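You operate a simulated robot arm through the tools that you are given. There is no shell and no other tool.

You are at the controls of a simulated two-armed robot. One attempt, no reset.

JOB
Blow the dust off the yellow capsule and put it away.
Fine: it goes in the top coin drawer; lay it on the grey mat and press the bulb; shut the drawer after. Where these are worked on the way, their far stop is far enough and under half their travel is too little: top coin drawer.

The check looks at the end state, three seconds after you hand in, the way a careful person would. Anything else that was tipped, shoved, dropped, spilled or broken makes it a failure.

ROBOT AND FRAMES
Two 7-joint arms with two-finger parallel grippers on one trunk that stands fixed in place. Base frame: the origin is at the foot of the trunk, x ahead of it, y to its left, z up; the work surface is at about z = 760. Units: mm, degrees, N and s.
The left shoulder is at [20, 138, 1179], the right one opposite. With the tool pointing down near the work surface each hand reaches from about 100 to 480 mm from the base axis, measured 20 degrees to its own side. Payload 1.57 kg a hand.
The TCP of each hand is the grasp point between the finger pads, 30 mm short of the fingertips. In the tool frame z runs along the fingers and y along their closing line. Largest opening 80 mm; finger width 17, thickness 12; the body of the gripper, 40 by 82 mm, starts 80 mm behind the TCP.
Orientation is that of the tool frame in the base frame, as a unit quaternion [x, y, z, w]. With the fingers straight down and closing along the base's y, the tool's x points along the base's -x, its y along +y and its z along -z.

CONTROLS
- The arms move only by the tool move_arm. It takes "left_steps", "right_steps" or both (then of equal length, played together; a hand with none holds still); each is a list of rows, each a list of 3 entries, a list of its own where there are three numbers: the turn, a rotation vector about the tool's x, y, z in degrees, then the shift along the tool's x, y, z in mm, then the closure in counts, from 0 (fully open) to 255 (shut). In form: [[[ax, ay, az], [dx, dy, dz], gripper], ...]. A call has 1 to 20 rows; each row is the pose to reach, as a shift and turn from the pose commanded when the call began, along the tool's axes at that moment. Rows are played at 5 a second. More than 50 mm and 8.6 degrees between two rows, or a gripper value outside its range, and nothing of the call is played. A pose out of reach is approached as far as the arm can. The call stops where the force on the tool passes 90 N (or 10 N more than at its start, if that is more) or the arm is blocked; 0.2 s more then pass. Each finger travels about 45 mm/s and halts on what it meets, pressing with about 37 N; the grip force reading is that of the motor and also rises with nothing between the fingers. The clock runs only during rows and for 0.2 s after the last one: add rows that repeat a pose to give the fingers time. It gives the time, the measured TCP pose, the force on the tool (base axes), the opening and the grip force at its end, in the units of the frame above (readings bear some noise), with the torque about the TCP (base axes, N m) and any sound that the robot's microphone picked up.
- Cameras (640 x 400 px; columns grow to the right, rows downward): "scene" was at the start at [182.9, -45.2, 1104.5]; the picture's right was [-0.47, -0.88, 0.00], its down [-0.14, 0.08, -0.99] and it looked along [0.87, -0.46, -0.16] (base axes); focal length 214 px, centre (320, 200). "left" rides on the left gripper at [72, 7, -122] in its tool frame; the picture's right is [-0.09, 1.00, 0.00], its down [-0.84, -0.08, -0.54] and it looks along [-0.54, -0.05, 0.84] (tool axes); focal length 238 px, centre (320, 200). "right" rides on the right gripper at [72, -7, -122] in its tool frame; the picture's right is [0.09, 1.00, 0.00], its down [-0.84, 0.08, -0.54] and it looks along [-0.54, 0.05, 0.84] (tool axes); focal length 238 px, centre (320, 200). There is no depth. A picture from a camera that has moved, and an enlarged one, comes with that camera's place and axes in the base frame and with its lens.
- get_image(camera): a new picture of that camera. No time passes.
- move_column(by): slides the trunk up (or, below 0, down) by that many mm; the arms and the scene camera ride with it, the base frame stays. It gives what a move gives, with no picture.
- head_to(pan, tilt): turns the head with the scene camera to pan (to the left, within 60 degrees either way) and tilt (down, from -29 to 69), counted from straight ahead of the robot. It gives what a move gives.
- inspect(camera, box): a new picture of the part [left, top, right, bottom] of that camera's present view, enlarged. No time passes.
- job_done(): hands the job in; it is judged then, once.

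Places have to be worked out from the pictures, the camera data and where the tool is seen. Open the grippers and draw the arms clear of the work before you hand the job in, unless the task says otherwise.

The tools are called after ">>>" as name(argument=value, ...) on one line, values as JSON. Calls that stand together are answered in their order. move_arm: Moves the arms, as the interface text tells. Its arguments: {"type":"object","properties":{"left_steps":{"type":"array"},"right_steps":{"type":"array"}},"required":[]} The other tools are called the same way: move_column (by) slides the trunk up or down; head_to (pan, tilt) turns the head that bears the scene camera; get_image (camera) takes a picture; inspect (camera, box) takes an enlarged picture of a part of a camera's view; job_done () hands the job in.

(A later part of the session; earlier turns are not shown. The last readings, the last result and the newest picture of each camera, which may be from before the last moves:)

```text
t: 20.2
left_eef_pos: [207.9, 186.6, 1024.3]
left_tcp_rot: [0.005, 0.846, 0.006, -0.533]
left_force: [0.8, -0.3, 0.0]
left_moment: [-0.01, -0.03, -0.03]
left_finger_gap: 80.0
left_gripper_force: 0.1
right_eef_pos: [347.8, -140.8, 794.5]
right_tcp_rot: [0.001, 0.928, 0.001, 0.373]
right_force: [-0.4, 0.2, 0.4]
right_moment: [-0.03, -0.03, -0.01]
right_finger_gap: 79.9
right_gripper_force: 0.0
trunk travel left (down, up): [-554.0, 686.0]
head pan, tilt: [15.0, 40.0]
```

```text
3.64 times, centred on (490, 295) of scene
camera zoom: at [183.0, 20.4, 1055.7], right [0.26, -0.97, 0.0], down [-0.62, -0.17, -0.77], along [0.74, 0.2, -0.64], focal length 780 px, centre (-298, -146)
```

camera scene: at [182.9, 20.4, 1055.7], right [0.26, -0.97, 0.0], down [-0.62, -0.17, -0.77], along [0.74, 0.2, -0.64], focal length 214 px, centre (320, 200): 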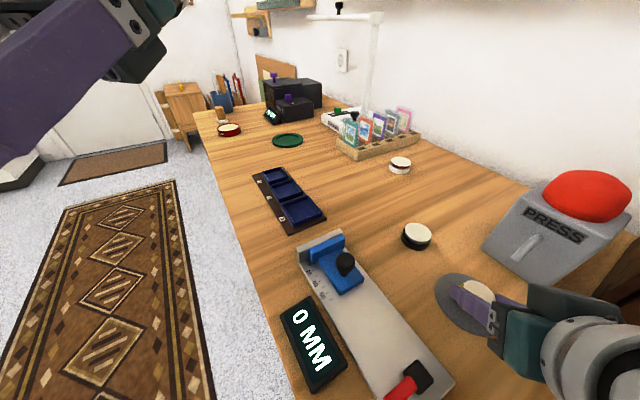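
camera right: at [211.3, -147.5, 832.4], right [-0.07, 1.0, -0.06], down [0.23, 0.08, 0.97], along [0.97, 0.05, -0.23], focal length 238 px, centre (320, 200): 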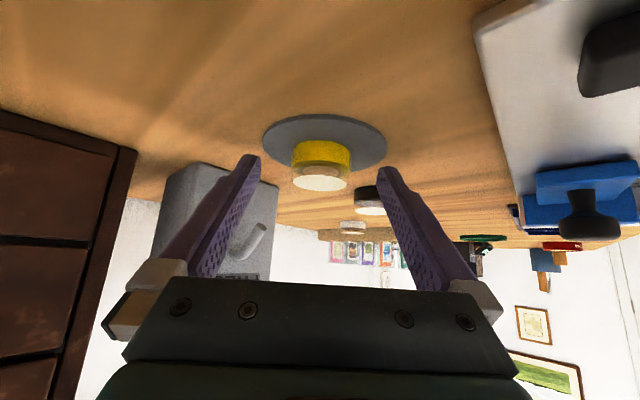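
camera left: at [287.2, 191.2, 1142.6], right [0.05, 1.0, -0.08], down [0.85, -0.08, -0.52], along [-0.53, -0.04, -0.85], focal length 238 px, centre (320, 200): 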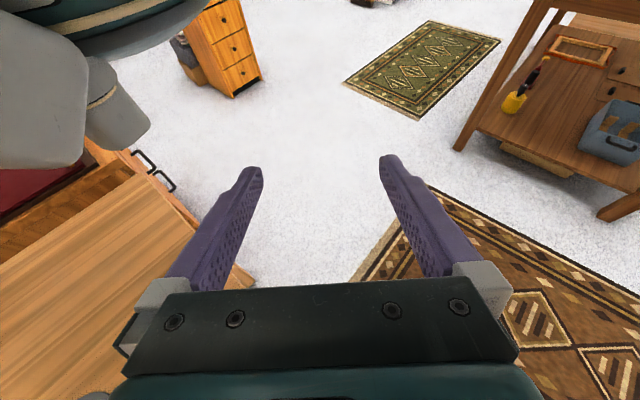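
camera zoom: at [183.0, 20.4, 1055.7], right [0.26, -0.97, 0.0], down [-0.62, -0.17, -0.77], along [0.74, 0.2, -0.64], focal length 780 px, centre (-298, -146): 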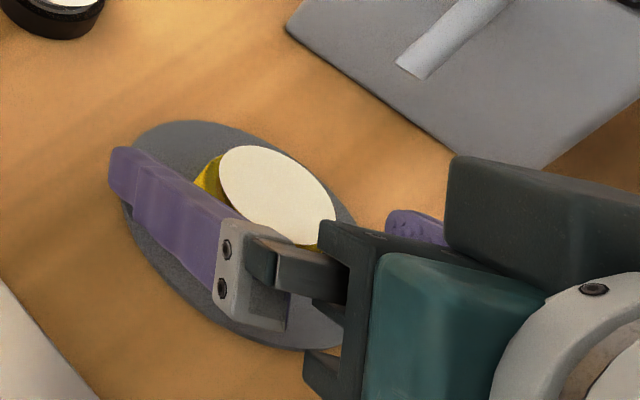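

The capsule is free and sits on the mat. I'll lift the open hand straight up clear of it, to about z 950.

>>> move_arm(right_steps=[[[0, 0, 0], [-14, 0, -14.5], 0], [[0, 0, 0], [-35, 0, -36.4], 0], [[0, 0, 0], [-59, 0, -61.4], 0], [[0, 0, 0], [-83, 0, -86.4], 0], [[0, 0, 0], [-107.8, 0, -112.1], 0], [[0, 0, 0], [-107.8, 0, -112.1], 0]])

>>> get_image(camera="right")

>>> get_image(camera="scene")

```text
t: 21.6
left_eef_pos: [208.3, 186.5, 1024.2]
left_tcp_rot: [0.004, 0.845, 0.005, -0.534]
left_force: [-0.5, -0.1, 0.5]
left_moment: [-0.02, 0.02, -0.02]
left_finger_gap: 80.0
left_gripper_force: 0.1
right_eef_pos: [347.5, -141.1, 952.5]
right_tcp_rot: [0.0, 0.927, 0.001, 0.374]
right_force: [-0.2, 1.0, 0.4]
right_moment: [0.06, -0.01, 0.04]
right_finger_gap: 80.0
right_gripper_force: 0.0
trunk travel left (down, up): [-554.0, 686.0]
head pan, tilt: [15.0, 40.0]
```

```text
taken
camera right: at [212.2, -149.3, 989.5], right [-0.07, 1.0, -0.06], down [0.23, 0.08, 0.97], along [0.97, 0.05, -0.23], focal length 238 px, centre (320, 200)
```

right: 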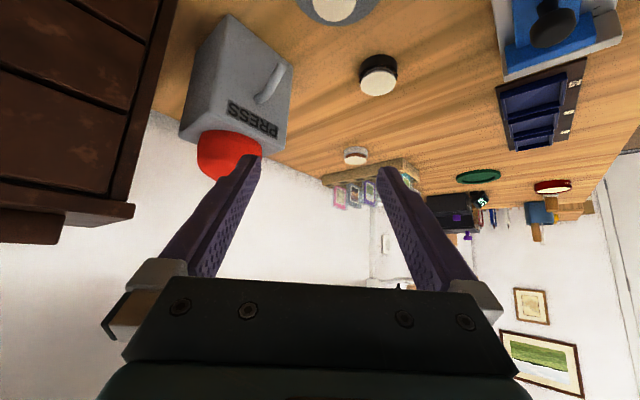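

```text
taken
camera scene: at [183.0, 20.4, 1055.7], right [0.26, -0.97, 0.0], down [-0.62, -0.17, -0.77], along [0.74, 0.2, -0.64], focal length 214 px, centre (320, 200)
```

scene: 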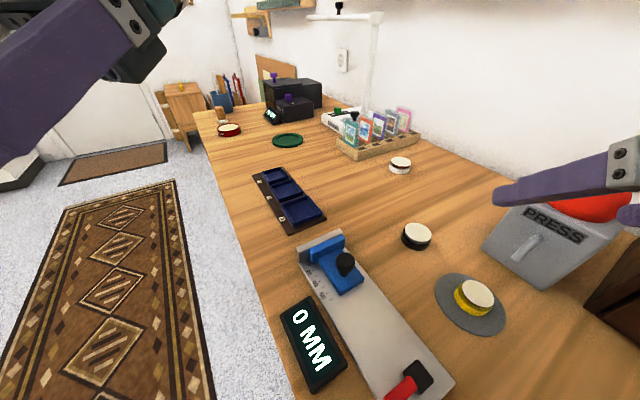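

The capsule sits well on the mat and the hand is clear. I'll raise the hand and turn it nearly straight down near the puffer, to look at the bulb from above.

>>> move_arm(right_steps=[[[0, 6.8, 0], [-17.5, -5, -7.4], 0], [[0, 13.6, 0], [-35, -20, -14.8], 0], [[0, 20.4, 0], [-52.6, -38, -22.2], 0], [[0, 27.2, 0], [-70, -56, -29.6], 0], [[0, 34, 0], [-87.7, -74, -37], 0], [[0, 34, 0], [-87.7, -74, -37], 0], [[0, 34, 0], [-87.7, -74, -37], 0]])

>>> get_image(camera="right")

>>> get_image(camera="scene")

```text
t: 23.2
left_eef_pos: [207.7, 187.2, 1024.2]
left_tcp_rot: [0.005, 0.846, 0.006, -0.533]
left_force: [-0.4, -0.4, 0.5]
left_moment: [0.01, 0.02, 0.0]
left_finger_gap: 80.0
left_gripper_force: 0.1
right_eef_pos: [429.3, -240.5, 1025.4]
right_tcp_rot: [-0.001, 0.996, 0.002, 0.086]
right_force: [-0.5, 0.2, 0.5]
right_moment: [-0.03, 0.01, -0.03]
right_finger_gap: 79.6
right_gripper_force: 0.1
right hand out of reach, approached as far as the arm can: row 2, 3, 4, 5, 6, 7
trunk travel left (down, up): [-554.0, 686.0]
head pan, tilt: [15.0, 40.0]
```

```text
taken
camera right: at [336.8, -248.4, 1132.4], right [-0.09, 1.0, -0.01], down [0.73, 0.08, 0.68], along [0.68, 0.05, -0.74], focal length 238 px, centre (320, 200)
```

right: 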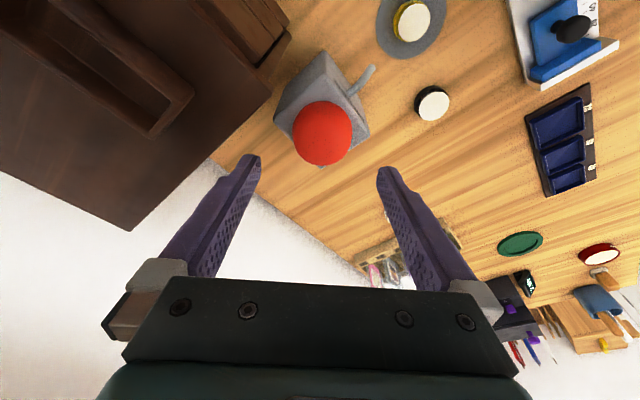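

```text
taken
camera scene: at [183.0, 20.4, 1055.7], right [0.26, -0.97, 0.0], down [-0.62, -0.17, -0.77], along [0.74, 0.2, -0.64], focal length 214 px, centre (320, 200)
```

scene: 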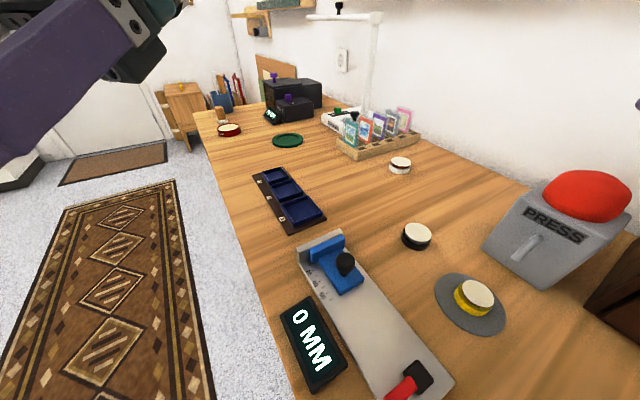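

The top-down view puts the bulb centre at about (460, -238) with z near 893 and its top around 912. I'll close the fingers, move over it, and descend to tips about 18 mm above the bulb.

>>> move_arm(right_steps=[[[0, 0, 0], [-12, 1, 5], 128], [[0, 0, 0], [-18, 2.5, 10], 255], [[0, 0, 0], [-16, 2.5, 35], 255], [[0, 0, 0], [-12.9, 2.5, 60], 255], [[0, 0, 0], [-12.9, 2.5, 68.6], 255], [[0, 0, 0], [-12.9, 2.5, 68.6], 255]])

>>> get_image(camera="right")

>>> get_image(camera="scene")

```text
t: 24.6
left_eef_pos: [208.2, 186.9, 1024.3]
left_tcp_rot: [0.005, 0.846, 0.007, -0.534]
left_force: [-0.2, 0.4, 0.6]
left_moment: [-0.02, -0.02, 0.0]
left_finger_gap: 79.7
left_gripper_force: 0.0
right_eef_pos: [451.3, -237.1, 960.0]
right_tcp_rot: [0.0, 0.996, 0.0, 0.087]
right_force: [0.1, 0.1, 0.2]
right_moment: [0.01, 0.04, -0.01]
right_finger_gap: 0.1
right_gripper_force: 22.1
trunk travel left (down, up): [-554.0, 686.0]
head pan, tilt: [15.0, 40.0]
```

```text
taken
camera right: at [358.9, -244.6, 1067.4], right [-0.09, 1.0, -0.01], down [0.73, 0.08, 0.68], along [0.68, 0.05, -0.73], focal length 238 px, centre (320, 200)
```

right: 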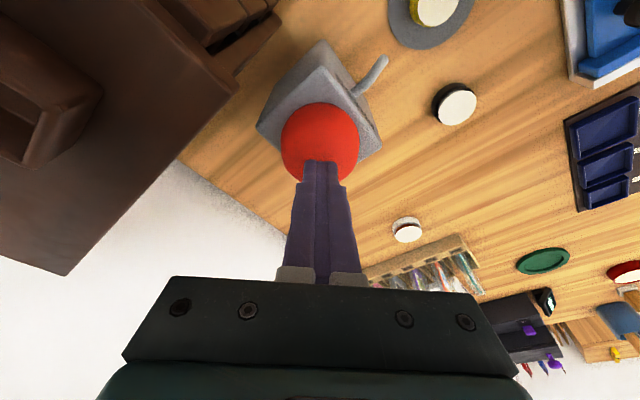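

```text
taken
camera scene: at [183.0, 20.4, 1055.7], right [0.26, -0.97, 0.0], down [-0.62, -0.17, -0.77], along [0.74, 0.2, -0.64], focal length 214 px, centre (320, 200)
```

scene: 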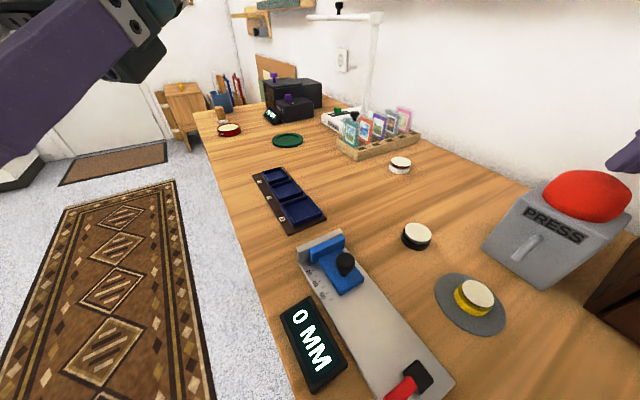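

The closed tips are above the bulb's centre. I'll descend slowly in small steps and watch for force or sound.

>>> move_arm(right_steps=[[[0, 0, 0], [0.4, -0.5, 3], 255], [[0, 0, 0], [0.9, -1, 6], 255], [[0, 0, 0], [1.4, -1, 9], 255], [[0, 0, 0], [1.4, -1, 9], 255]])

>>> inspect(camera="scene", box=[440, 120, 640, 340])

```text
t: 25.6
left_eef_pos: [208.5, 187.4, 1025.3]
left_tcp_rot: [0.004, 0.846, 0.006, -0.533]
left_force: [0.4, -0.3, 0.1]
left_moment: [-0.02, 0.01, 0.02]
left_finger_gap: 80.1
left_gripper_force: 0.1
right_eef_pos: [450.6, -237.7, 951.0]
right_tcp_rot: [0.001, 0.996, -0.001, 0.087]
right_force: [-0.4, 0.6, -0.2]
right_moment: [-0.01, 0.02, -0.01]
right_finger_gap: 0.3
right_gripper_force: 21.5
trunk travel left (down, up): [-554.0, 686.0]
head pan, tilt: [15.0, 40.0]
```

```text
1.82 times, centred on (540, 230) of scene
camera zoom: at [183.0, 20.4, 1055.7], right [0.26, -0.97, 0.0], down [-0.62, -0.17, -0.77], along [0.74, 0.2, -0.64], focal length 390 px, centre (-80, 146)
```

zoom: 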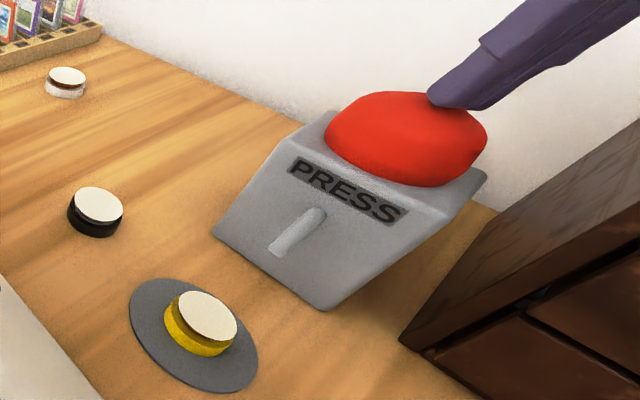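

No contact yet with tips at about z 921; I continue down.

>>> move_arm(right_steps=[[[0, 0, 0], [0.2, 0, 3], 255], [[0, 0, 0], [0.5, 0, 6], 255], [[0, 0, 0], [1.0, 0, 9], 255], [[0, 0, 0], [1.0, 0, 9], 255]])

>>> inspect(camera="scene", box=[440, 120, 640, 340])

```text
t: 26.6
left_eef_pos: [208.6, 187.2, 1024.0]
left_tcp_rot: [0.004, 0.845, 0.006, -0.534]
left_force: [-0.6, 0.2, 0.4]
left_moment: [0.01, 0.0, 0.02]
left_finger_gap: 80.1
left_gripper_force: 0.1
right_eef_pos: [452.4, -236.1, 942.2]
right_tcp_rot: [-0.001, 0.996, 0.0, 0.087]
right_force: [-2.2, 1.1, 1.9]
right_moment: [0.03, 0.07, 0.0]
right_finger_gap: 0.1
right_gripper_force: 21.1
trunk travel left (down, up): [-554.0, 686.0]
head pan, tilt: [15.0, 40.0]
```

```text
1.82 times, centred on (540, 230) of scene
camera zoom: at [182.7, 20.5, 1055.7], right [0.26, -0.97, 0.0], down [-0.62, -0.17, -0.77], along [0.74, 0.2, -0.64], focal length 390 px, centre (-80, 146)
```

zoom: 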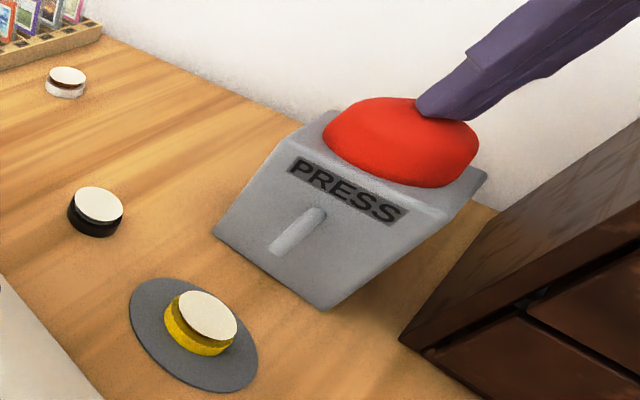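

Contact begins at tip z about 913, with about 2-3 N. I keep pressing down gently.

>>> move_arm(right_steps=[[[0, 0, 0], [0.3, 0, 2.5], 255], [[0, 0, 0], [0.7, 0, 5], 255], [[0, 0, 0], [1.0, 0, 7.5], 255], [[0, 0, 0], [1.0, 0, 7.5], 255]])

>>> inspect(camera="scene", box=[440, 120, 640, 340])

```text
t: 27.6
left_eef_pos: [208.0, 187.1, 1024.1]
left_tcp_rot: [0.004, 0.846, 0.005, -0.534]
left_force: [0.3, 0.5, 0.3]
left_moment: [0.0, -0.03, 0.02]
left_finger_gap: 80.2
left_gripper_force: 0.0
right_eef_pos: [451.2, -236.9, 935.9]
right_tcp_rot: [0.0, 0.996, 0.0, 0.086]
right_force: [-4.6, 0.0, 3.9]
right_moment: [-0.02, 0.15, 0.0]
right_finger_gap: 0.1
right_gripper_force: 20.9
trunk travel left (down, up): [-554.0, 686.0]
head pan, tilt: [15.0, 40.0]
heard: click
```

```text
1.82 times, centred on (540, 230) of scene
camera zoom: at [182.5, 20.2, 1055.6], right [0.26, -0.97, 0.0], down [-0.62, -0.17, -0.77], along [0.74, 0.2, -0.64], focal length 390 px, centre (-80, 146)
```

zoom: 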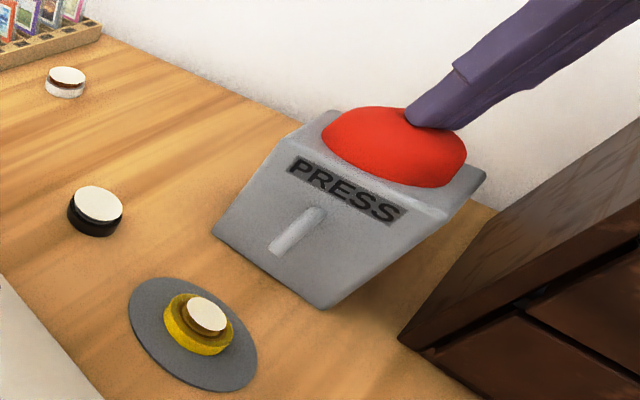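

A click was heard and the dust disc looks smaller. I'll hold the press a moment and look again.

>>> move_arm(right_steps=[[[0, 0, 0], [0, 0, 0], 255], [[0, 0, 0], [0, 0, 0], 255], [[0, 0, 0], [0, 0, 0], 255], [[0, 0, 0], [0, 0, 0], 255], [[0, 0, 0], [0, 0, 0], 255]])

>>> inspect(camera="scene", box=[440, 240, 540, 350])

```text
t: 28.8
left_eef_pos: [207.1, 188.0, 1023.5]
left_tcp_rot: [0.004, 0.846, 0.005, -0.533]
left_force: [-0.4, -0.2, 0.4]
left_moment: [0.01, 0.02, 0.02]
left_finger_gap: 80.0
left_gripper_force: 0.1
right_eef_pos: [451.6, -236.9, 934.8]
right_tcp_rot: [0.0, 0.996, 0.0, 0.087]
right_force: [-3.9, 0.3, 4.3]
right_moment: [-0.01, 0.09, -0.02]
right_finger_gap: 0.0
right_gripper_force: 21.6
trunk travel left (down, up): [-554.0, 686.0]
head pan, tilt: [15.0, 40.0]
```

```text
3.64 times, centred on (490, 295) of scene
camera zoom: at [182.6, 20.2, 1055.6], right [0.26, -0.97, 0.0], down [-0.62, -0.17, -0.77], along [0.74, 0.2, -0.64], focal length 780 px, centre (-298, -146)
```

zoom: 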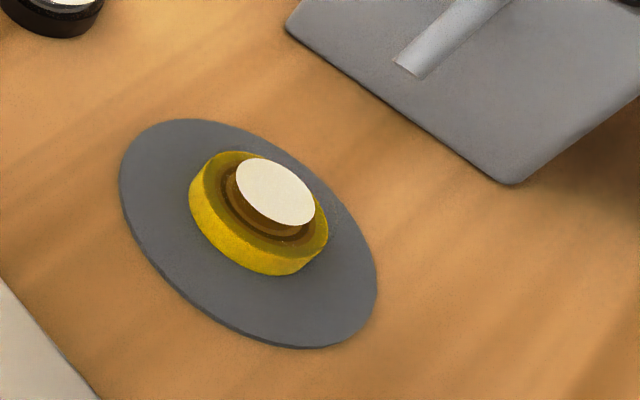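

One press removed part of the dust. I'll release and press again, twice over.

>>> move_arm(right_steps=[[[0, 0, 0], [-1.4, 0, -8], 255], [[0, 0, 0], [-2.7, 0, -16], 255], [[0, 0, 0], [-2.7, 0, -16], 255], [[0, 0, 0], [-1.4, 0, -8], 255], [[0, 0, 0], [-0.7, 0, -4], 255], [[0, 0, 0], [0, 0, 0], 255], [[0, 0, 0], [0.3, 0, 2], 255], [[0, 0, 0], [0.3, 0, 2], 255]])

>>> inspect(camera="scene", box=[440, 120, 640, 340])

```text
t: 30.6
left_eef_pos: [208.3, 186.6, 1024.0]
left_tcp_rot: [0.004, 0.846, 0.006, -0.533]
left_force: [-0.4, 0.5, -0.3]
left_moment: [-0.02, 0.03, -0.01]
left_finger_gap: 80.0
left_gripper_force: 0.0
right_eef_pos: [453.0, -238.7, 933.0]
right_tcp_rot: [0.0, 0.996, 0.001, 0.087]
right_force: [-0.8, 1.3, 4.4]
right_moment: [0.02, 0.06, -0.01]
right_finger_gap: 0.0
right_gripper_force: 21.4
trunk travel left (down, up): [-554.0, 686.0]
head pan, tilt: [15.0, 40.0]
heard: click
```

```text
1.82 times, centred on (540, 230) of scene
camera zoom: at [183.1, 20.5, 1055.7], right [0.26, -0.97, 0.0], down [-0.62, -0.17, -0.77], along [0.74, 0.2, -0.64], focal length 390 px, centre (-80, 146)
```

zoom: 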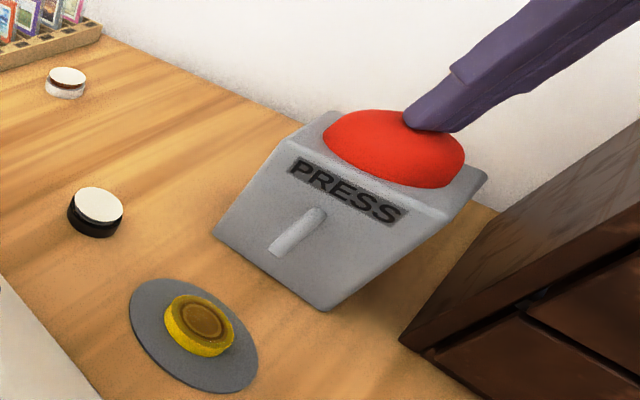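

The second click cleared the white dust disc. I'll raise the hand off the bulb and check the capsule closely.

>>> move_arm(right_steps=[[[0, 0, 0], [-2.7, 0, -16], 255], [[0, 0, 0], [-8.6, 0, -50], 255], [[0, 0, 0], [-13.7, 0, -80], 255], [[0, 0, 0], [-13.7, 0, -80], 255]])

>>> inspect(camera="scene", box=[440, 240, 540, 350])

>>> get_image(camera="right")

```text
t: 31.6
left_eef_pos: [207.1, 186.7, 1024.7]
left_tcp_rot: [0.004, 0.846, 0.006, -0.534]
left_force: [-0.2, -0.6, 0.9]
left_moment: [0.04, 0.0, 0.0]
left_finger_gap: 79.9
left_gripper_force: 0.1
right_eef_pos: [454.0, -236.0, 1016.5]
right_tcp_rot: [0.0, 0.996, 0.001, 0.086]
right_force: [0.4, 0.3, 0.6]
right_moment: [-0.01, 0.03, 0.01]
right_finger_gap: 0.0
right_gripper_force: 21.3
trunk travel left (down, up): [-554.0, 686.0]
head pan, tilt: [15.0, 40.0]
```

```text
3.64 times, centred on (490, 295) of scene
camera zoom: at [183.0, 20.4, 1055.7], right [0.26, -0.97, 0.0], down [-0.62, -0.17, -0.77], along [0.74, 0.2, -0.64], focal length 780 px, centre (-298, -146)
```

zoom: 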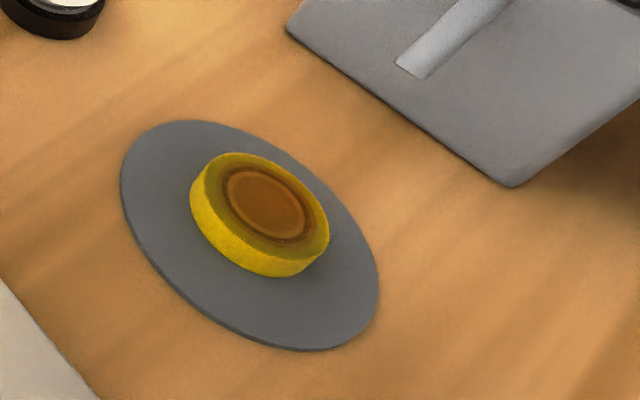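

```text
taken
camera right: at [361.1, -243.3, 1123.1], right [-0.09, 1.0, -0.01], down [0.73, 0.08, 0.68], along [0.68, 0.05, -0.73], focal length 238 px, centre (320, 200)
```

right: 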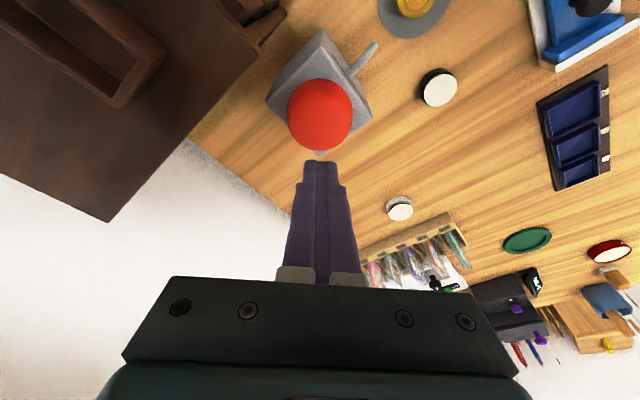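

The dust is fully gone. Next is the drawer: I'll draw the right hand back from the wall side, straight down, before raising the trunk for better reach at the cabinet.

>>> move_arm(right_steps=[[[0, 2.5, 0], [21, 12, 0.5], 255], [[0, 5, 0], [43, 23, 1], 128], [[0, 7.5, 0], [64, 35, 1], 0], [[0, 9.9, 0], [85.5, 46, 1.3], 0], [[0, 9.9, 0], [85.5, 46, 1.3], 0]])

>>> get_image(camera="right")

```text
t: 32.8
left_eef_pos: [206.7, 185.7, 1024.4]
left_tcp_rot: [0.003, 0.846, 0.005, -0.534]
left_force: [-1.0, 0.8, 0.5]
left_moment: [0.01, 0.01, 0.03]
left_finger_gap: 79.9
left_gripper_force: 0.1
right_eef_pos: [420.7, -219.1, 985.6]
right_tcp_rot: [0.0, 1.0, 0.001, 0.0]
right_force: [0.5, 0.4, 0.5]
right_moment: [0.02, -0.02, -0.02]
right_finger_gap: 80.1
right_gripper_force: 0.0
right hand out of reach, approached as far as the arm can: row 2, 3, 4, 5
trunk travel left (down, up): [-554.0, 686.0]
head pan, tilt: [15.0, 40.0]
```

```text
taken
camera right: at [348.0, -227.0, 1107.4], right [-0.09, 1.0, 0.0], down [0.84, 0.08, 0.54], along [0.54, 0.05, -0.84], focal length 238 px, centre (320, 200)
```

right: 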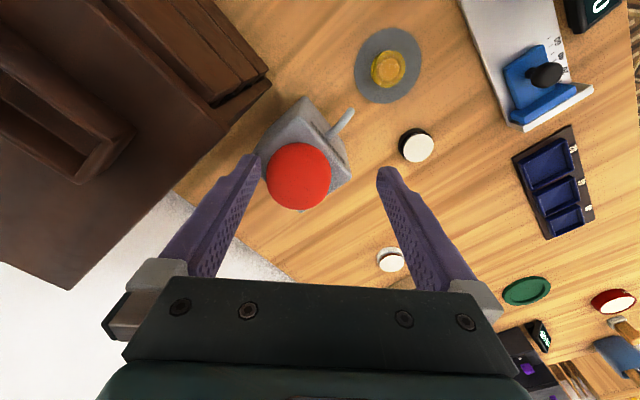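

The hand stopped short of the goal again at (421, -219, 986), apparently at a joint limit in this arm posture. I'll look at the arm with the head turned slightly to the right to understand the posture.

>>> head_to(pan=0, tilt=15)

>>> get_image(camera="scene")

>>> get_image(camera="left")

```text
t: 33.6
left_eef_pos: [208.1, 186.1, 1026.0]
left_tcp_rot: [0.005, 0.846, 0.007, -0.534]
left_force: [0.0, -0.9, 0.2]
left_moment: [0.0, -0.02, -0.03]
left_finger_gap: 80.0
left_gripper_force: 0.0
right_eef_pos: [419.3, -219.0, 987.2]
right_tcp_rot: [0.0, 1.0, 0.001, 0.0]
right_force: [0.8, 0.1, 0.0]
right_moment: [-0.01, 0.03, 0.01]
right_finger_gap: 79.9
right_gripper_force: 0.1
trunk travel left (down, up): [-554.0, 686.0]
head pan, tilt: [0.0, 15.0]
```

```text
taken
camera scene: at [194.3, -1.6, 1095.2], right [0.0, -1.0, 0.0], down [-0.26, 0.0, -0.97], along [0.97, 0.0, -0.26], focal length 214 px, centre (320, 200)
```

scene: 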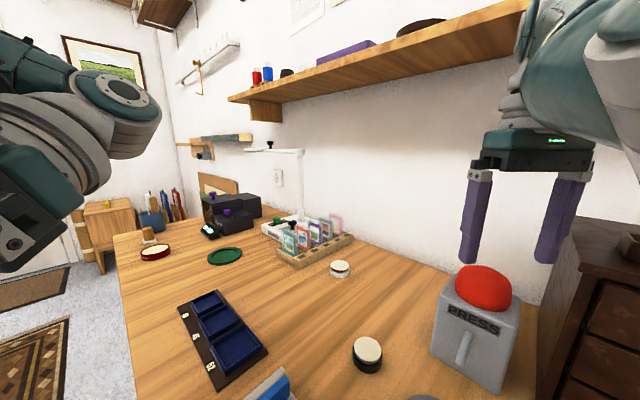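

```text
taken
camera left: at [287.1, 191.0, 1142.6], right [0.05, 1.0, -0.08], down [0.85, -0.09, -0.52], along [-0.53, -0.04, -0.85], focal length 238 px, centre (320, 200)
```

left: 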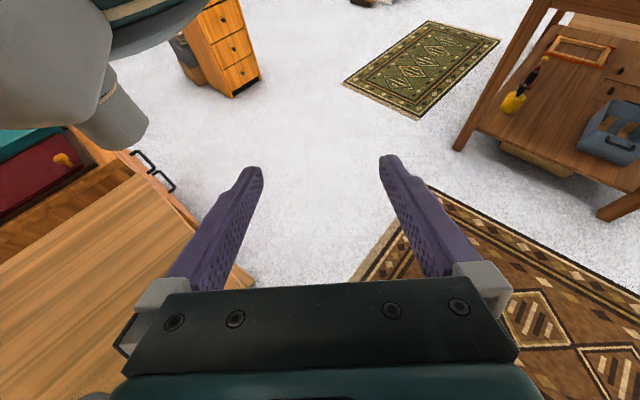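

The hand hangs above the bulb with a shelf high behind it. I'll move away from the puffer and down a little, toward (380, -150, 930), to get out of this limit.

>>> move_arm(right_steps=[[[0, 0, 0], [10, 20, 5], 0], [[0, 0, 0], [20, 40, 20], 0], [[0, 0, 0], [30, 55, 38], 0], [[0, 0, 0], [40, 69, 56], 0], [[0, 0, 0], [40, 69, 56], 0]])

>>> get_image(camera="scene")

```text
t: 34.9
left_eef_pos: [207.6, 186.0, 1025.4]
left_tcp_rot: [0.004, 0.846, 0.006, -0.533]
left_force: [0.4, 0.2, 1.1]
left_moment: [0.0, 0.02, 0.01]
left_finger_gap: 80.0
left_gripper_force: 0.0
right_eef_pos: [406.9, -155.9, 911.5]
right_tcp_rot: [0.001, 1.0, 0.0, 0.001]
right_force: [1.0, 0.3, 0.1]
right_moment: [0.01, 0.0, 0.03]
right_finger_gap: 80.2
right_gripper_force: 0.0
right hand out of reach, approached as far as the arm can: row 1, 2, 3, 4, 5
trunk travel left (down, up): [-554.0, 686.0]
head pan, tilt: [0.0, 15.0]
```

```text
taken
camera scene: at [194.3, -1.7, 1095.2], right [0.0, -1.0, 0.0], down [-0.26, 0.0, -0.97], along [0.97, 0.0, -0.26], focal length 214 px, centre (320, 200)
```

scene: 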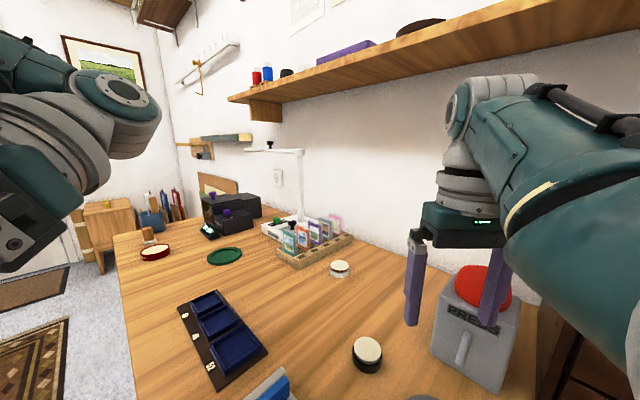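

The elbow has settled below the wrist, so the wrist bend is the limit here. Raising the trunk will ease this and give a better view into the drawer; the hand is well in front of the shelf, so I raise 200 mm.

>>> move_column(by=200)

>>> get_image(camera="right")

>>> get_image(camera="scene")

```text
t: 37.0
left_eef_pos: [208.5, 186.0, 1224.5]
left_tcp_rot: [0.004, 0.846, 0.006, -0.534]
left_force: [-0.8, -0.3, -0.1]
left_moment: [-0.02, -0.01, -0.06]
left_finger_gap: 80.2
left_gripper_force: 0.1
right_eef_pos: [405.6, -156.0, 1110.9]
right_tcp_rot: [0.0, 1.0, -0.001, 0.001]
right_force: [0.2, -0.1, 0.6]
right_moment: [-0.01, 0.01, -0.02]
right_finger_gap: 80.1
right_gripper_force: 0.1
trunk travel left (down, up): [-754.0, 486.0]
head pan, tilt: [0.0, 15.0]
```

```text
taken
camera right: at [334.0, -163.3, 1232.5], right [-0.09, 1.0, 0.0], down [0.84, 0.08, 0.54], along [0.54, 0.05, -0.84], focal length 238 px, centre (320, 200)
```

right: 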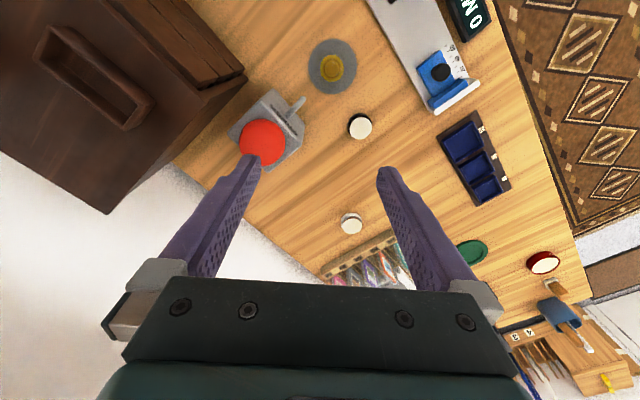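

```text
taken
camera scene: at [194.2, -1.6, 1295.2], right [0.0, -1.0, 0.0], down [-0.26, 0.0, -0.97], along [0.97, 0.0, -0.26], focal length 214 px, centre (320, 200)
```

scene: 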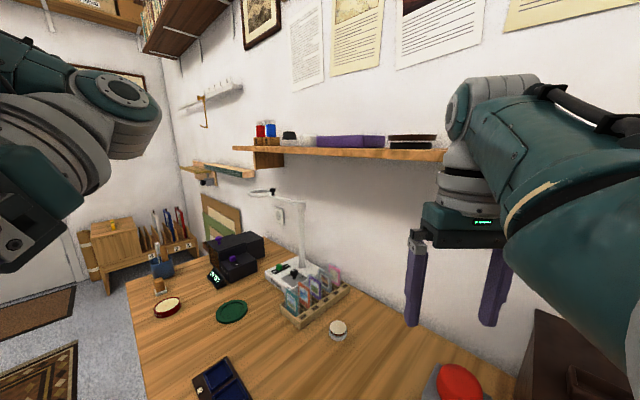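

The view is good. I'll now bring the right hand down and back toward the open table area in front of the cabinet, yawing 45° so the closing line runs parallel to the drawer front.

>>> move_arm(right_steps=[[[0, 0, 7.5], [8, -4, 22], 0], [[0, 0, 15], [20, -10, 44], 0], [[0, 0, 22.5], [34, -16, 64], 0], [[0, 0, 30], [48, -22, 82], 0], [[0, 0, 37.5], [62, -28, 98], 0], [[0, 0, 45], [76, -34, 111], 0], [[0, 0, 45], [76, -34, 111], 0]])

>>> get_image(camera="right")

>>> get_image(camera="scene")

```text
t: 38.8
left_eef_pos: [207.3, 186.3, 1224.6]
left_tcp_rot: [0.003, 0.846, 0.004, -0.533]
left_force: [0.1, -0.3, -1.1]
left_moment: [0.01, -0.01, 0.05]
left_finger_gap: 80.0
left_gripper_force: 0.0
right_eef_pos: [335.1, -226.0, 1005.4]
right_tcp_rot: [0.4, 0.916, -0.028, 0.02]
right_force: [-0.4, -0.2, -0.5]
right_moment: [-0.03, -0.03, -0.01]
right_finger_gap: 79.9
right_gripper_force: 0.1
trunk travel left (down, up): [-754.0, 486.0]
head pan, tilt: [0.0, 15.0]
stopped in row 7 (right hand): the arm was blocked; the commanded pose is now the measured one
```

```text
taken
camera right: at [279.5, -170.4, 1122.1], right [0.67, 0.74, -0.04], down [0.62, -0.52, 0.59], along [0.42, -0.42, -0.81], focal length 238 px, centre (320, 200)
```

right: 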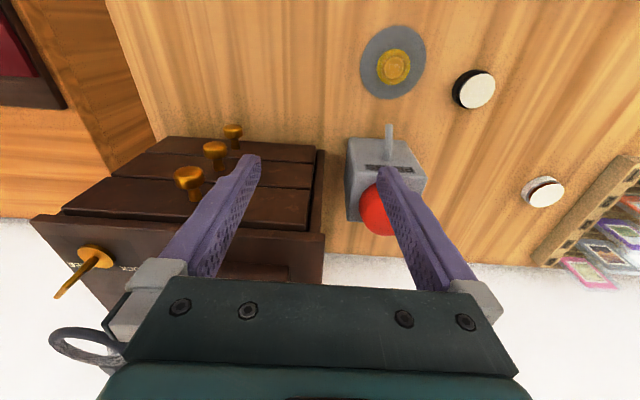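

```text
taken
camera scene: at [194.3, -1.7, 1295.2], right [0.0, -1.0, 0.0], down [-0.26, 0.0, -0.97], along [0.97, 0.0, -0.26], focal length 214 px, centre (320, 200)
```

scene: 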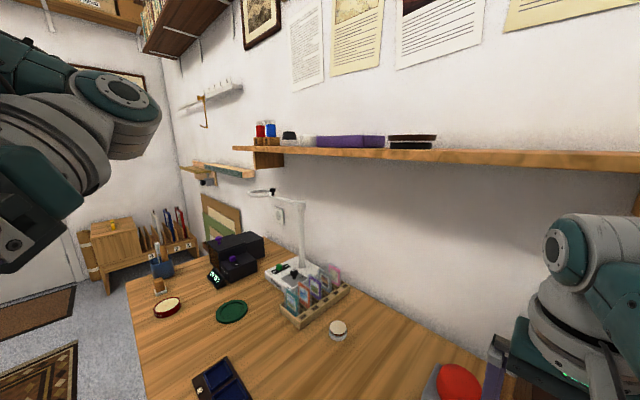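

The arm reports being blocked though the tool itself feels nothing; the hand sits at (335, -226, 1005) in front of the cabinet with the knobs in view. I'll turn the head a bit to see the arm's posture.

>>> head_to(pan=-25, tilt=30)

>>> get_image(camera="scene")

```text
t: 39.7
left_eef_pos: [208.4, 186.7, 1225.6]
left_tcp_rot: [0.004, 0.846, 0.005, -0.534]
left_force: [-0.2, -0.2, 0.2]
left_moment: [-0.02, 0.01, -0.02]
left_finger_gap: 80.1
left_gripper_force: 0.1
right_eef_pos: [335.0, -225.6, 1004.3]
right_tcp_rot: [0.399, 0.916, -0.03, 0.019]
right_force: [-0.6, -0.6, 0.2]
right_moment: [0.02, 0.0, -0.01]
right_finger_gap: 80.0
right_gripper_force: 0.0
trunk travel left (down, up): [-754.0, 486.0]
head pan, tilt: [-25.0, 30.0]
```

```text
taken
camera scene: at [182.9, -39.8, 1271.1], right [-0.42, -0.91, 0.0], down [-0.45, 0.21, -0.87], along [0.79, -0.37, -0.5], focal length 214 px, centre (320, 200)
```

scene: 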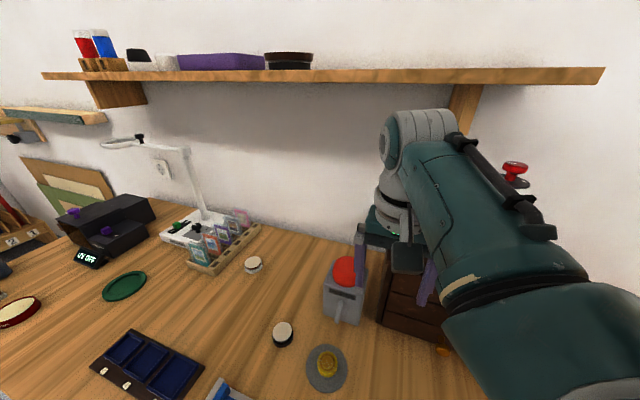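

The forearm runs freely in front of the cabinet. I'll zoom in on the drawer knobs and on the lever to fix their places.

>>> inspect(camera="right", box=[30, 100, 270, 300])

>>> inspect(camera="scene", box=[340, 100, 600, 380])

```text
2.00 times, centred on (150, 200) of right
camera zoom: at [279.0, -170.2, 1121.6], right [0.67, 0.74, -0.04], down [0.62, -0.52, 0.59], along [0.41, -0.42, -0.81], focal length 477 px, centre (660, 200)
```

zoom: 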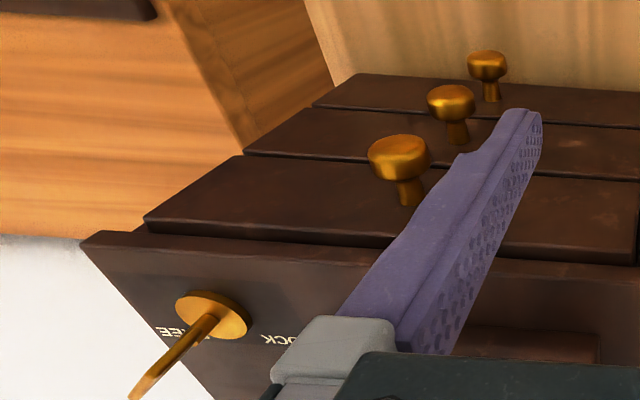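

```text
1.43 times, centred on (470, 240) of scene
camera zoom: at [182.9, -39.8, 1271.1], right [-0.42, -0.91, 0.0], down [-0.45, 0.21, -0.87], along [0.79, -0.37, -0.5], focal length 306 px, centre (106, 143)
```

zoom: 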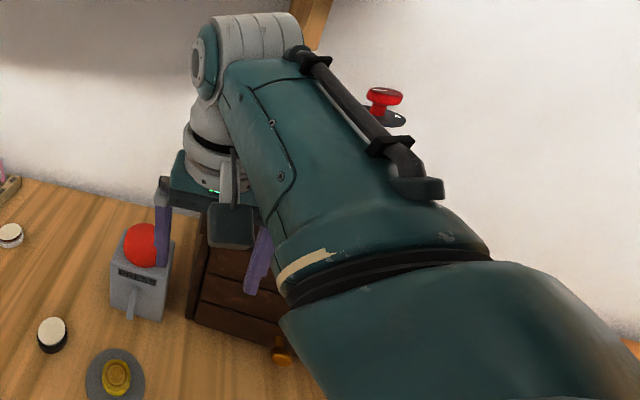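

Triangulating two views gives the top knob's head at about (277, -347, 932), 30 mm wide and 28 mm off the drawer face, with the cabinet top at z about 976. I'll move to a point 60 mm in front of the knob at grasp height, squaring the hand to the face.

>>> move_arm(right_steps=[[[-0.5, 0.7, -0.4], [2.8, -25, 10], 0], [[-1, 1.4, -0.8], [5.6, -50, 22], 0], [[-1.4, 2, -1.3], [8.4, -75, 36], 0], [[-1.8, 2.6, -1.7], [11, -100, 52], 0], [[-2.3, 3.3, -2.1], [13.9, -124.5, 70.5], 0], [[-2.3, 3.3, -2.1], [13.9, -124.5, 70.5], 0]])

>>> get_image(camera="right")

>>> get_image(camera="scene")

```text
t: 41.1
left_eef_pos: [208.3, 186.6, 1224.0]
left_tcp_rot: [0.004, 0.846, 0.005, -0.533]
left_force: [-0.8, -0.6, 0.1]
left_moment: [-0.01, 0.01, 0.01]
left_finger_gap: 79.9
left_gripper_force: 0.0
right_eef_pos: [235.3, -298.2, 935.5]
right_tcp_rot: [0.38, 0.925, 0.006, -0.002]
right_force: [-0.4, 0.2, 0.3]
right_moment: [0.02, -0.04, -0.02]
right_finger_gap: 80.0
right_gripper_force: 0.1
trunk travel left (down, up): [-754.0, 486.0]
head pan, tilt: [-25.0, 30.0]
```

```text
taken
camera right: at [179.5, -254.6, 1057.8], right [0.63, 0.77, 0.01], down [0.65, -0.54, 0.53], along [0.42, -0.33, -0.84], focal length 238 px, centre (320, 200)
```

right: 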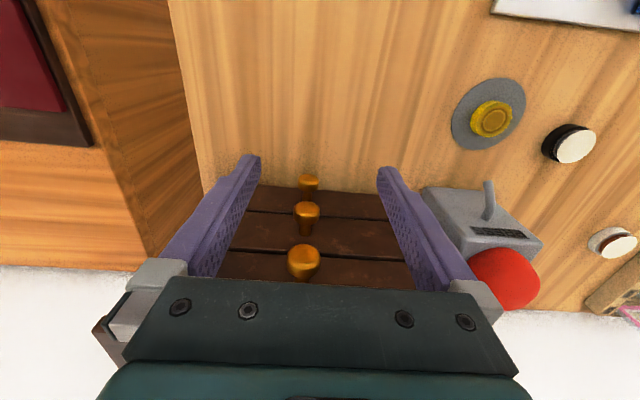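

```text
taken
camera scene: at [182.8, -39.9, 1271.0], right [-0.42, -0.91, 0.0], down [-0.45, 0.21, -0.87], along [0.78, -0.37, -0.5], focal length 214 px, centre (320, 200)
```

scene: 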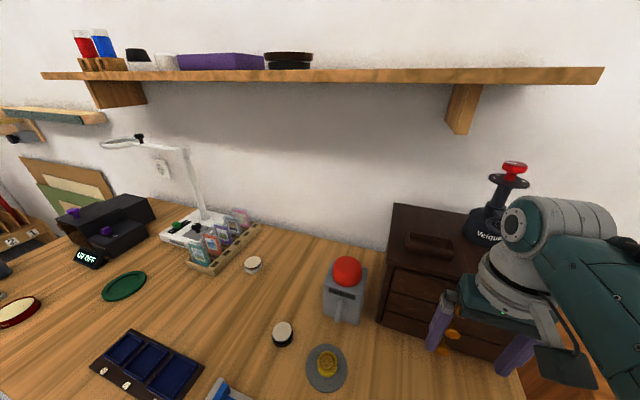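

The hand is square to the front, and the top knob lies between the fingers, about 65 mm ahead and 6 mm off to the side. I'll advance most of the way and check.

>>> move_arm(right_steps=[[[0, 0, 0], [-12, -6.1, -3.1], 0], [[0, 0, 0], [-28, -6.1, -3.1], 0], [[0, 0, 0], [-44, -6.1, -3.1], 0], [[0, 0, 0], [-44, -6.1, -3.1], 0]])

>>> get_image(camera="right")

>>> inspect(camera="scene", box=[370, 180, 640, 400])

```text
t: 42.1
left_eef_pos: [208.8, 187.7, 1225.3]
left_tcp_rot: [0.004, 0.846, 0.005, -0.533]
left_force: [-0.3, -0.4, 0.9]
left_moment: [0.02, 0.02, 0.01]
left_finger_gap: 80.1
left_gripper_force: 0.0
right_eef_pos: [262.5, -332.7, 939.5]
right_tcp_rot: [0.38, 0.925, 0.006, -0.002]
right_force: [-0.2, -0.4, -0.4]
right_moment: [0.01, -0.03, -0.01]
right_finger_gap: 79.9
right_gripper_force: 0.0
trunk travel left (down, up): [-754.0, 486.0]
head pan, tilt: [-25.0, 30.0]
```

```text
taken
camera right: at [206.3, -289.9, 1060.8], right [0.63, 0.77, 0.01], down [0.65, -0.54, 0.54], along [0.42, -0.33, -0.84], focal length 238 px, centre (320, 200)
```

right: 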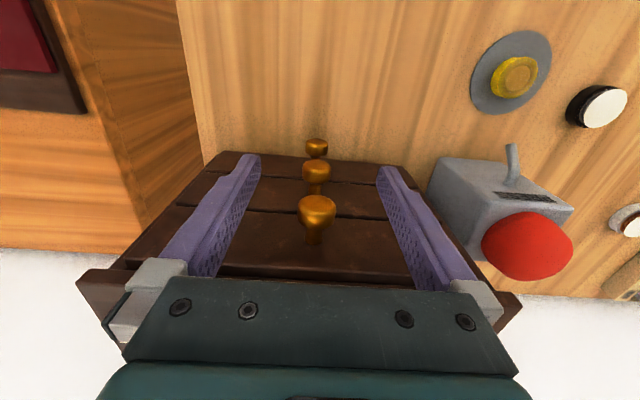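

```text
1.82 times, centred on (505, 290) of scene
camera zoom: at [182.8, -39.8, 1271.0], right [-0.42, -0.91, 0.0], down [-0.45, 0.21, -0.87], along [0.78, -0.37, -0.5], focal length 390 px, centre (-16, 36)
```

zoom: 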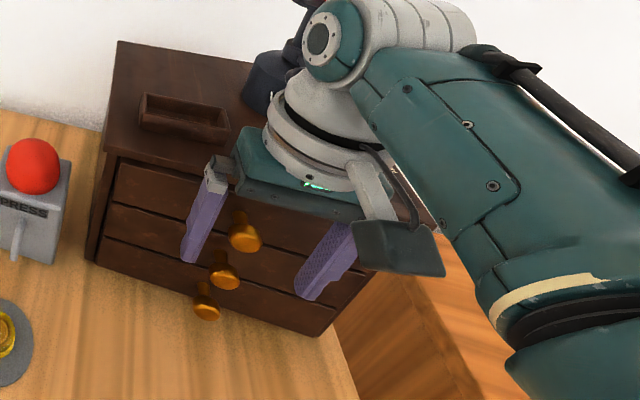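

The knob is centred between the fingers. I'll advance the remaining 19 mm and close on it.

>>> move_arm(right_steps=[[[0, 0, 0], [-10, -0.5, 0], 0], [[0, 0, 0], [-19, -0.7, 0], 0], [[0, 0, 0], [-19, -0.7, 0], 0], [[0, 0, 0], [-19, -0.7, 0], 120], [[0, 0, 0], [-19, -0.7, 0], 255], [[0, 0, 0], [-19, -0.7, 0], 255], [[0, 0, 0], [-19, -0.7, 0], 255], [[0, 0, 0], [-19, -0.7, 0], 255]])

>>> get_image(camera="right")

>>> inspect(camera="scene", box=[370, 180, 640, 400])

```text
t: 43.9
left_eef_pos: [207.8, 187.1, 1225.0]
left_tcp_rot: [0.004, 0.846, 0.006, -0.534]
left_force: [0.7, -0.3, -0.9]
left_moment: [0.0, -0.02, 0.02]
left_finger_gap: 79.9
left_gripper_force: 0.1
right_eef_pos: [274.9, -346.2, 939.0]
right_tcp_rot: [0.38, 0.925, 0.006, -0.002]
right_force: [0.9, 0.6, -1.0]
right_moment: [-0.02, -0.09, 0.01]
right_finger_gap: 25.6
right_gripper_force: 28.2
trunk travel left (down, up): [-754.0, 486.0]
head pan, tilt: [-25.0, 30.0]
```

```text
taken
camera right: at [219.3, -303.2, 1061.5], right [0.63, 0.77, 0.01], down [0.65, -0.54, 0.54], along [0.42, -0.33, -0.84], focal length 238 px, centre (320, 200)
```

right: 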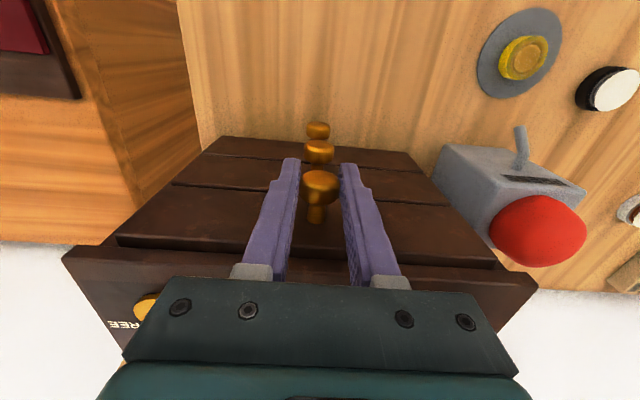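

```text
1.82 times, centred on (505, 290) of scene
camera zoom: at [182.9, -39.7, 1271.1], right [-0.42, -0.91, 0.0], down [-0.45, 0.21, -0.87], along [0.79, -0.37, -0.5], focal length 390 px, centre (-16, 36)
```

zoom: 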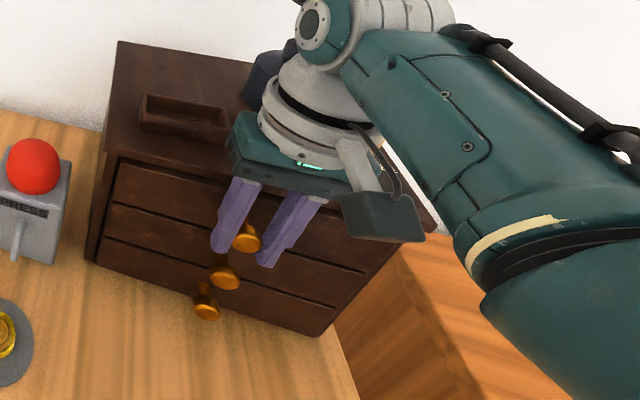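

The gap reads 25.6 mm on the knob. I'll let the grip settle for a moment, then pull the drawer out gently by 25 mm along its axis.

>>> move_arm(right_steps=[[[0, 0, 0], [0, 0, 0], 255], [[0, 0, 0], [0, 0, 0], 255], [[0, 0, 0], [8, 0, 0], 255], [[0, 0, 0], [16, 0, 0], 255], [[0, 0, 0], [25, 0, 0], 255], [[0, 0, 0], [25, 0, 0], 255]])

>>> inspect(camera="scene", box=[370, 180, 640, 400])

```text
t: 45.3
left_eef_pos: [208.9, 187.7, 1225.0]
left_tcp_rot: [0.003, 0.846, 0.005, -0.533]
left_force: [-0.1, 0.1, -0.4]
left_moment: [0.0, -0.03, 0.03]
left_finger_gap: 80.1
left_gripper_force: 0.0
right_eef_pos: [258.5, -329.5, 939.3]
right_tcp_rot: [0.38, 0.925, 0.006, 0.001]
right_force: [2.6, 3.3, 15.0]
right_moment: [0.06, -0.05, -0.02]
right_finger_gap: 25.3
right_gripper_force: 36.4
trunk travel left (down, up): [-754.0, 486.0]
head pan, tilt: [-25.0, 30.0]
```

```text
1.82 times, centred on (505, 290) of scene
camera zoom: at [183.6, -39.9, 1271.5], right [-0.42, -0.91, 0.0], down [-0.45, 0.21, -0.87], along [0.79, -0.37, -0.5], focal length 390 px, centre (-16, 36)
```

zoom: 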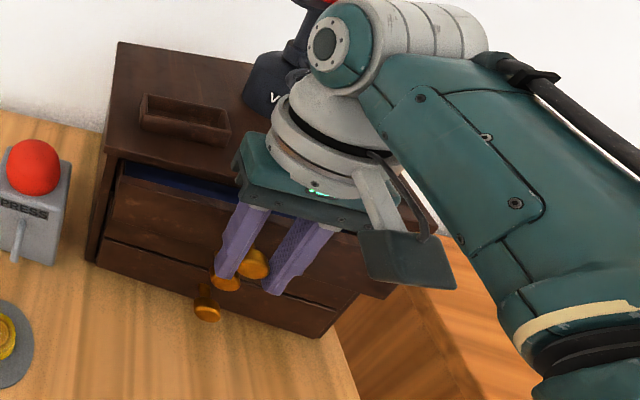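

The drawer is opening: its blue lining shows. I continue pulling 35 mm further, easing the hand up 1.5 mm against the vertical load.

>>> move_arm(right_steps=[[[0, 0, 0], [9, 0, -1], 255], [[0, 0, 0], [18, 0, -1.5], 255], [[0, 0, 0], [27, 0, -1.5], 255], [[0, 0, 0], [35, 0, -1.5], 255], [[0, 0, 0], [35, 0, -1.5], 255]])

>>> get_image(camera="scene")

>>> get_image(camera="right")

```text
t: 46.5
left_eef_pos: [208.3, 188.0, 1225.0]
left_tcp_rot: [0.004, 0.846, 0.007, -0.534]
left_force: [-0.8, 0.3, 0.7]
left_moment: [0.02, 0.01, 0.0]
left_finger_gap: 80.0
left_gripper_force: 0.0
right_eef_pos: [231.7, -303.0, 939.4]
right_tcp_rot: [0.38, 0.925, 0.007, -0.005]
right_force: [5.2, 3.1, -19.2]
right_moment: [-0.11, -0.23, 0.08]
right_finger_gap: 25.1
right_gripper_force: 36.1
trunk travel left (down, up): [-754.0, 486.0]
head pan, tilt: [-25.0, 30.0]
```

```text
taken
camera scene: at [182.9, -38.7, 1270.8], right [-0.42, -0.91, 0.0], down [-0.45, 0.21, -0.87], along [0.78, -0.37, -0.5], focal length 214 px, centre (320, 200)
```

scene: 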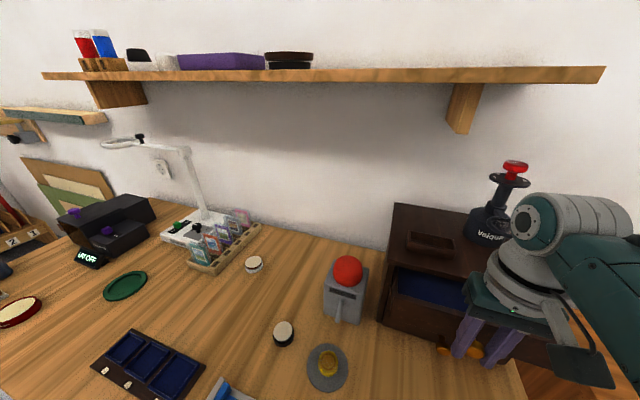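

```text
taken
camera right: at [175.3, -259.4, 1062.0], right [0.63, 0.77, 0.01], down [0.65, -0.54, 0.53], along [0.42, -0.33, -0.85], focal length 238 px, centre (320, 200)
```

right: 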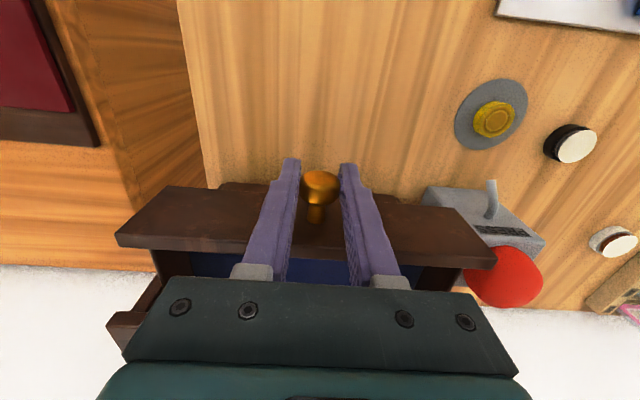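

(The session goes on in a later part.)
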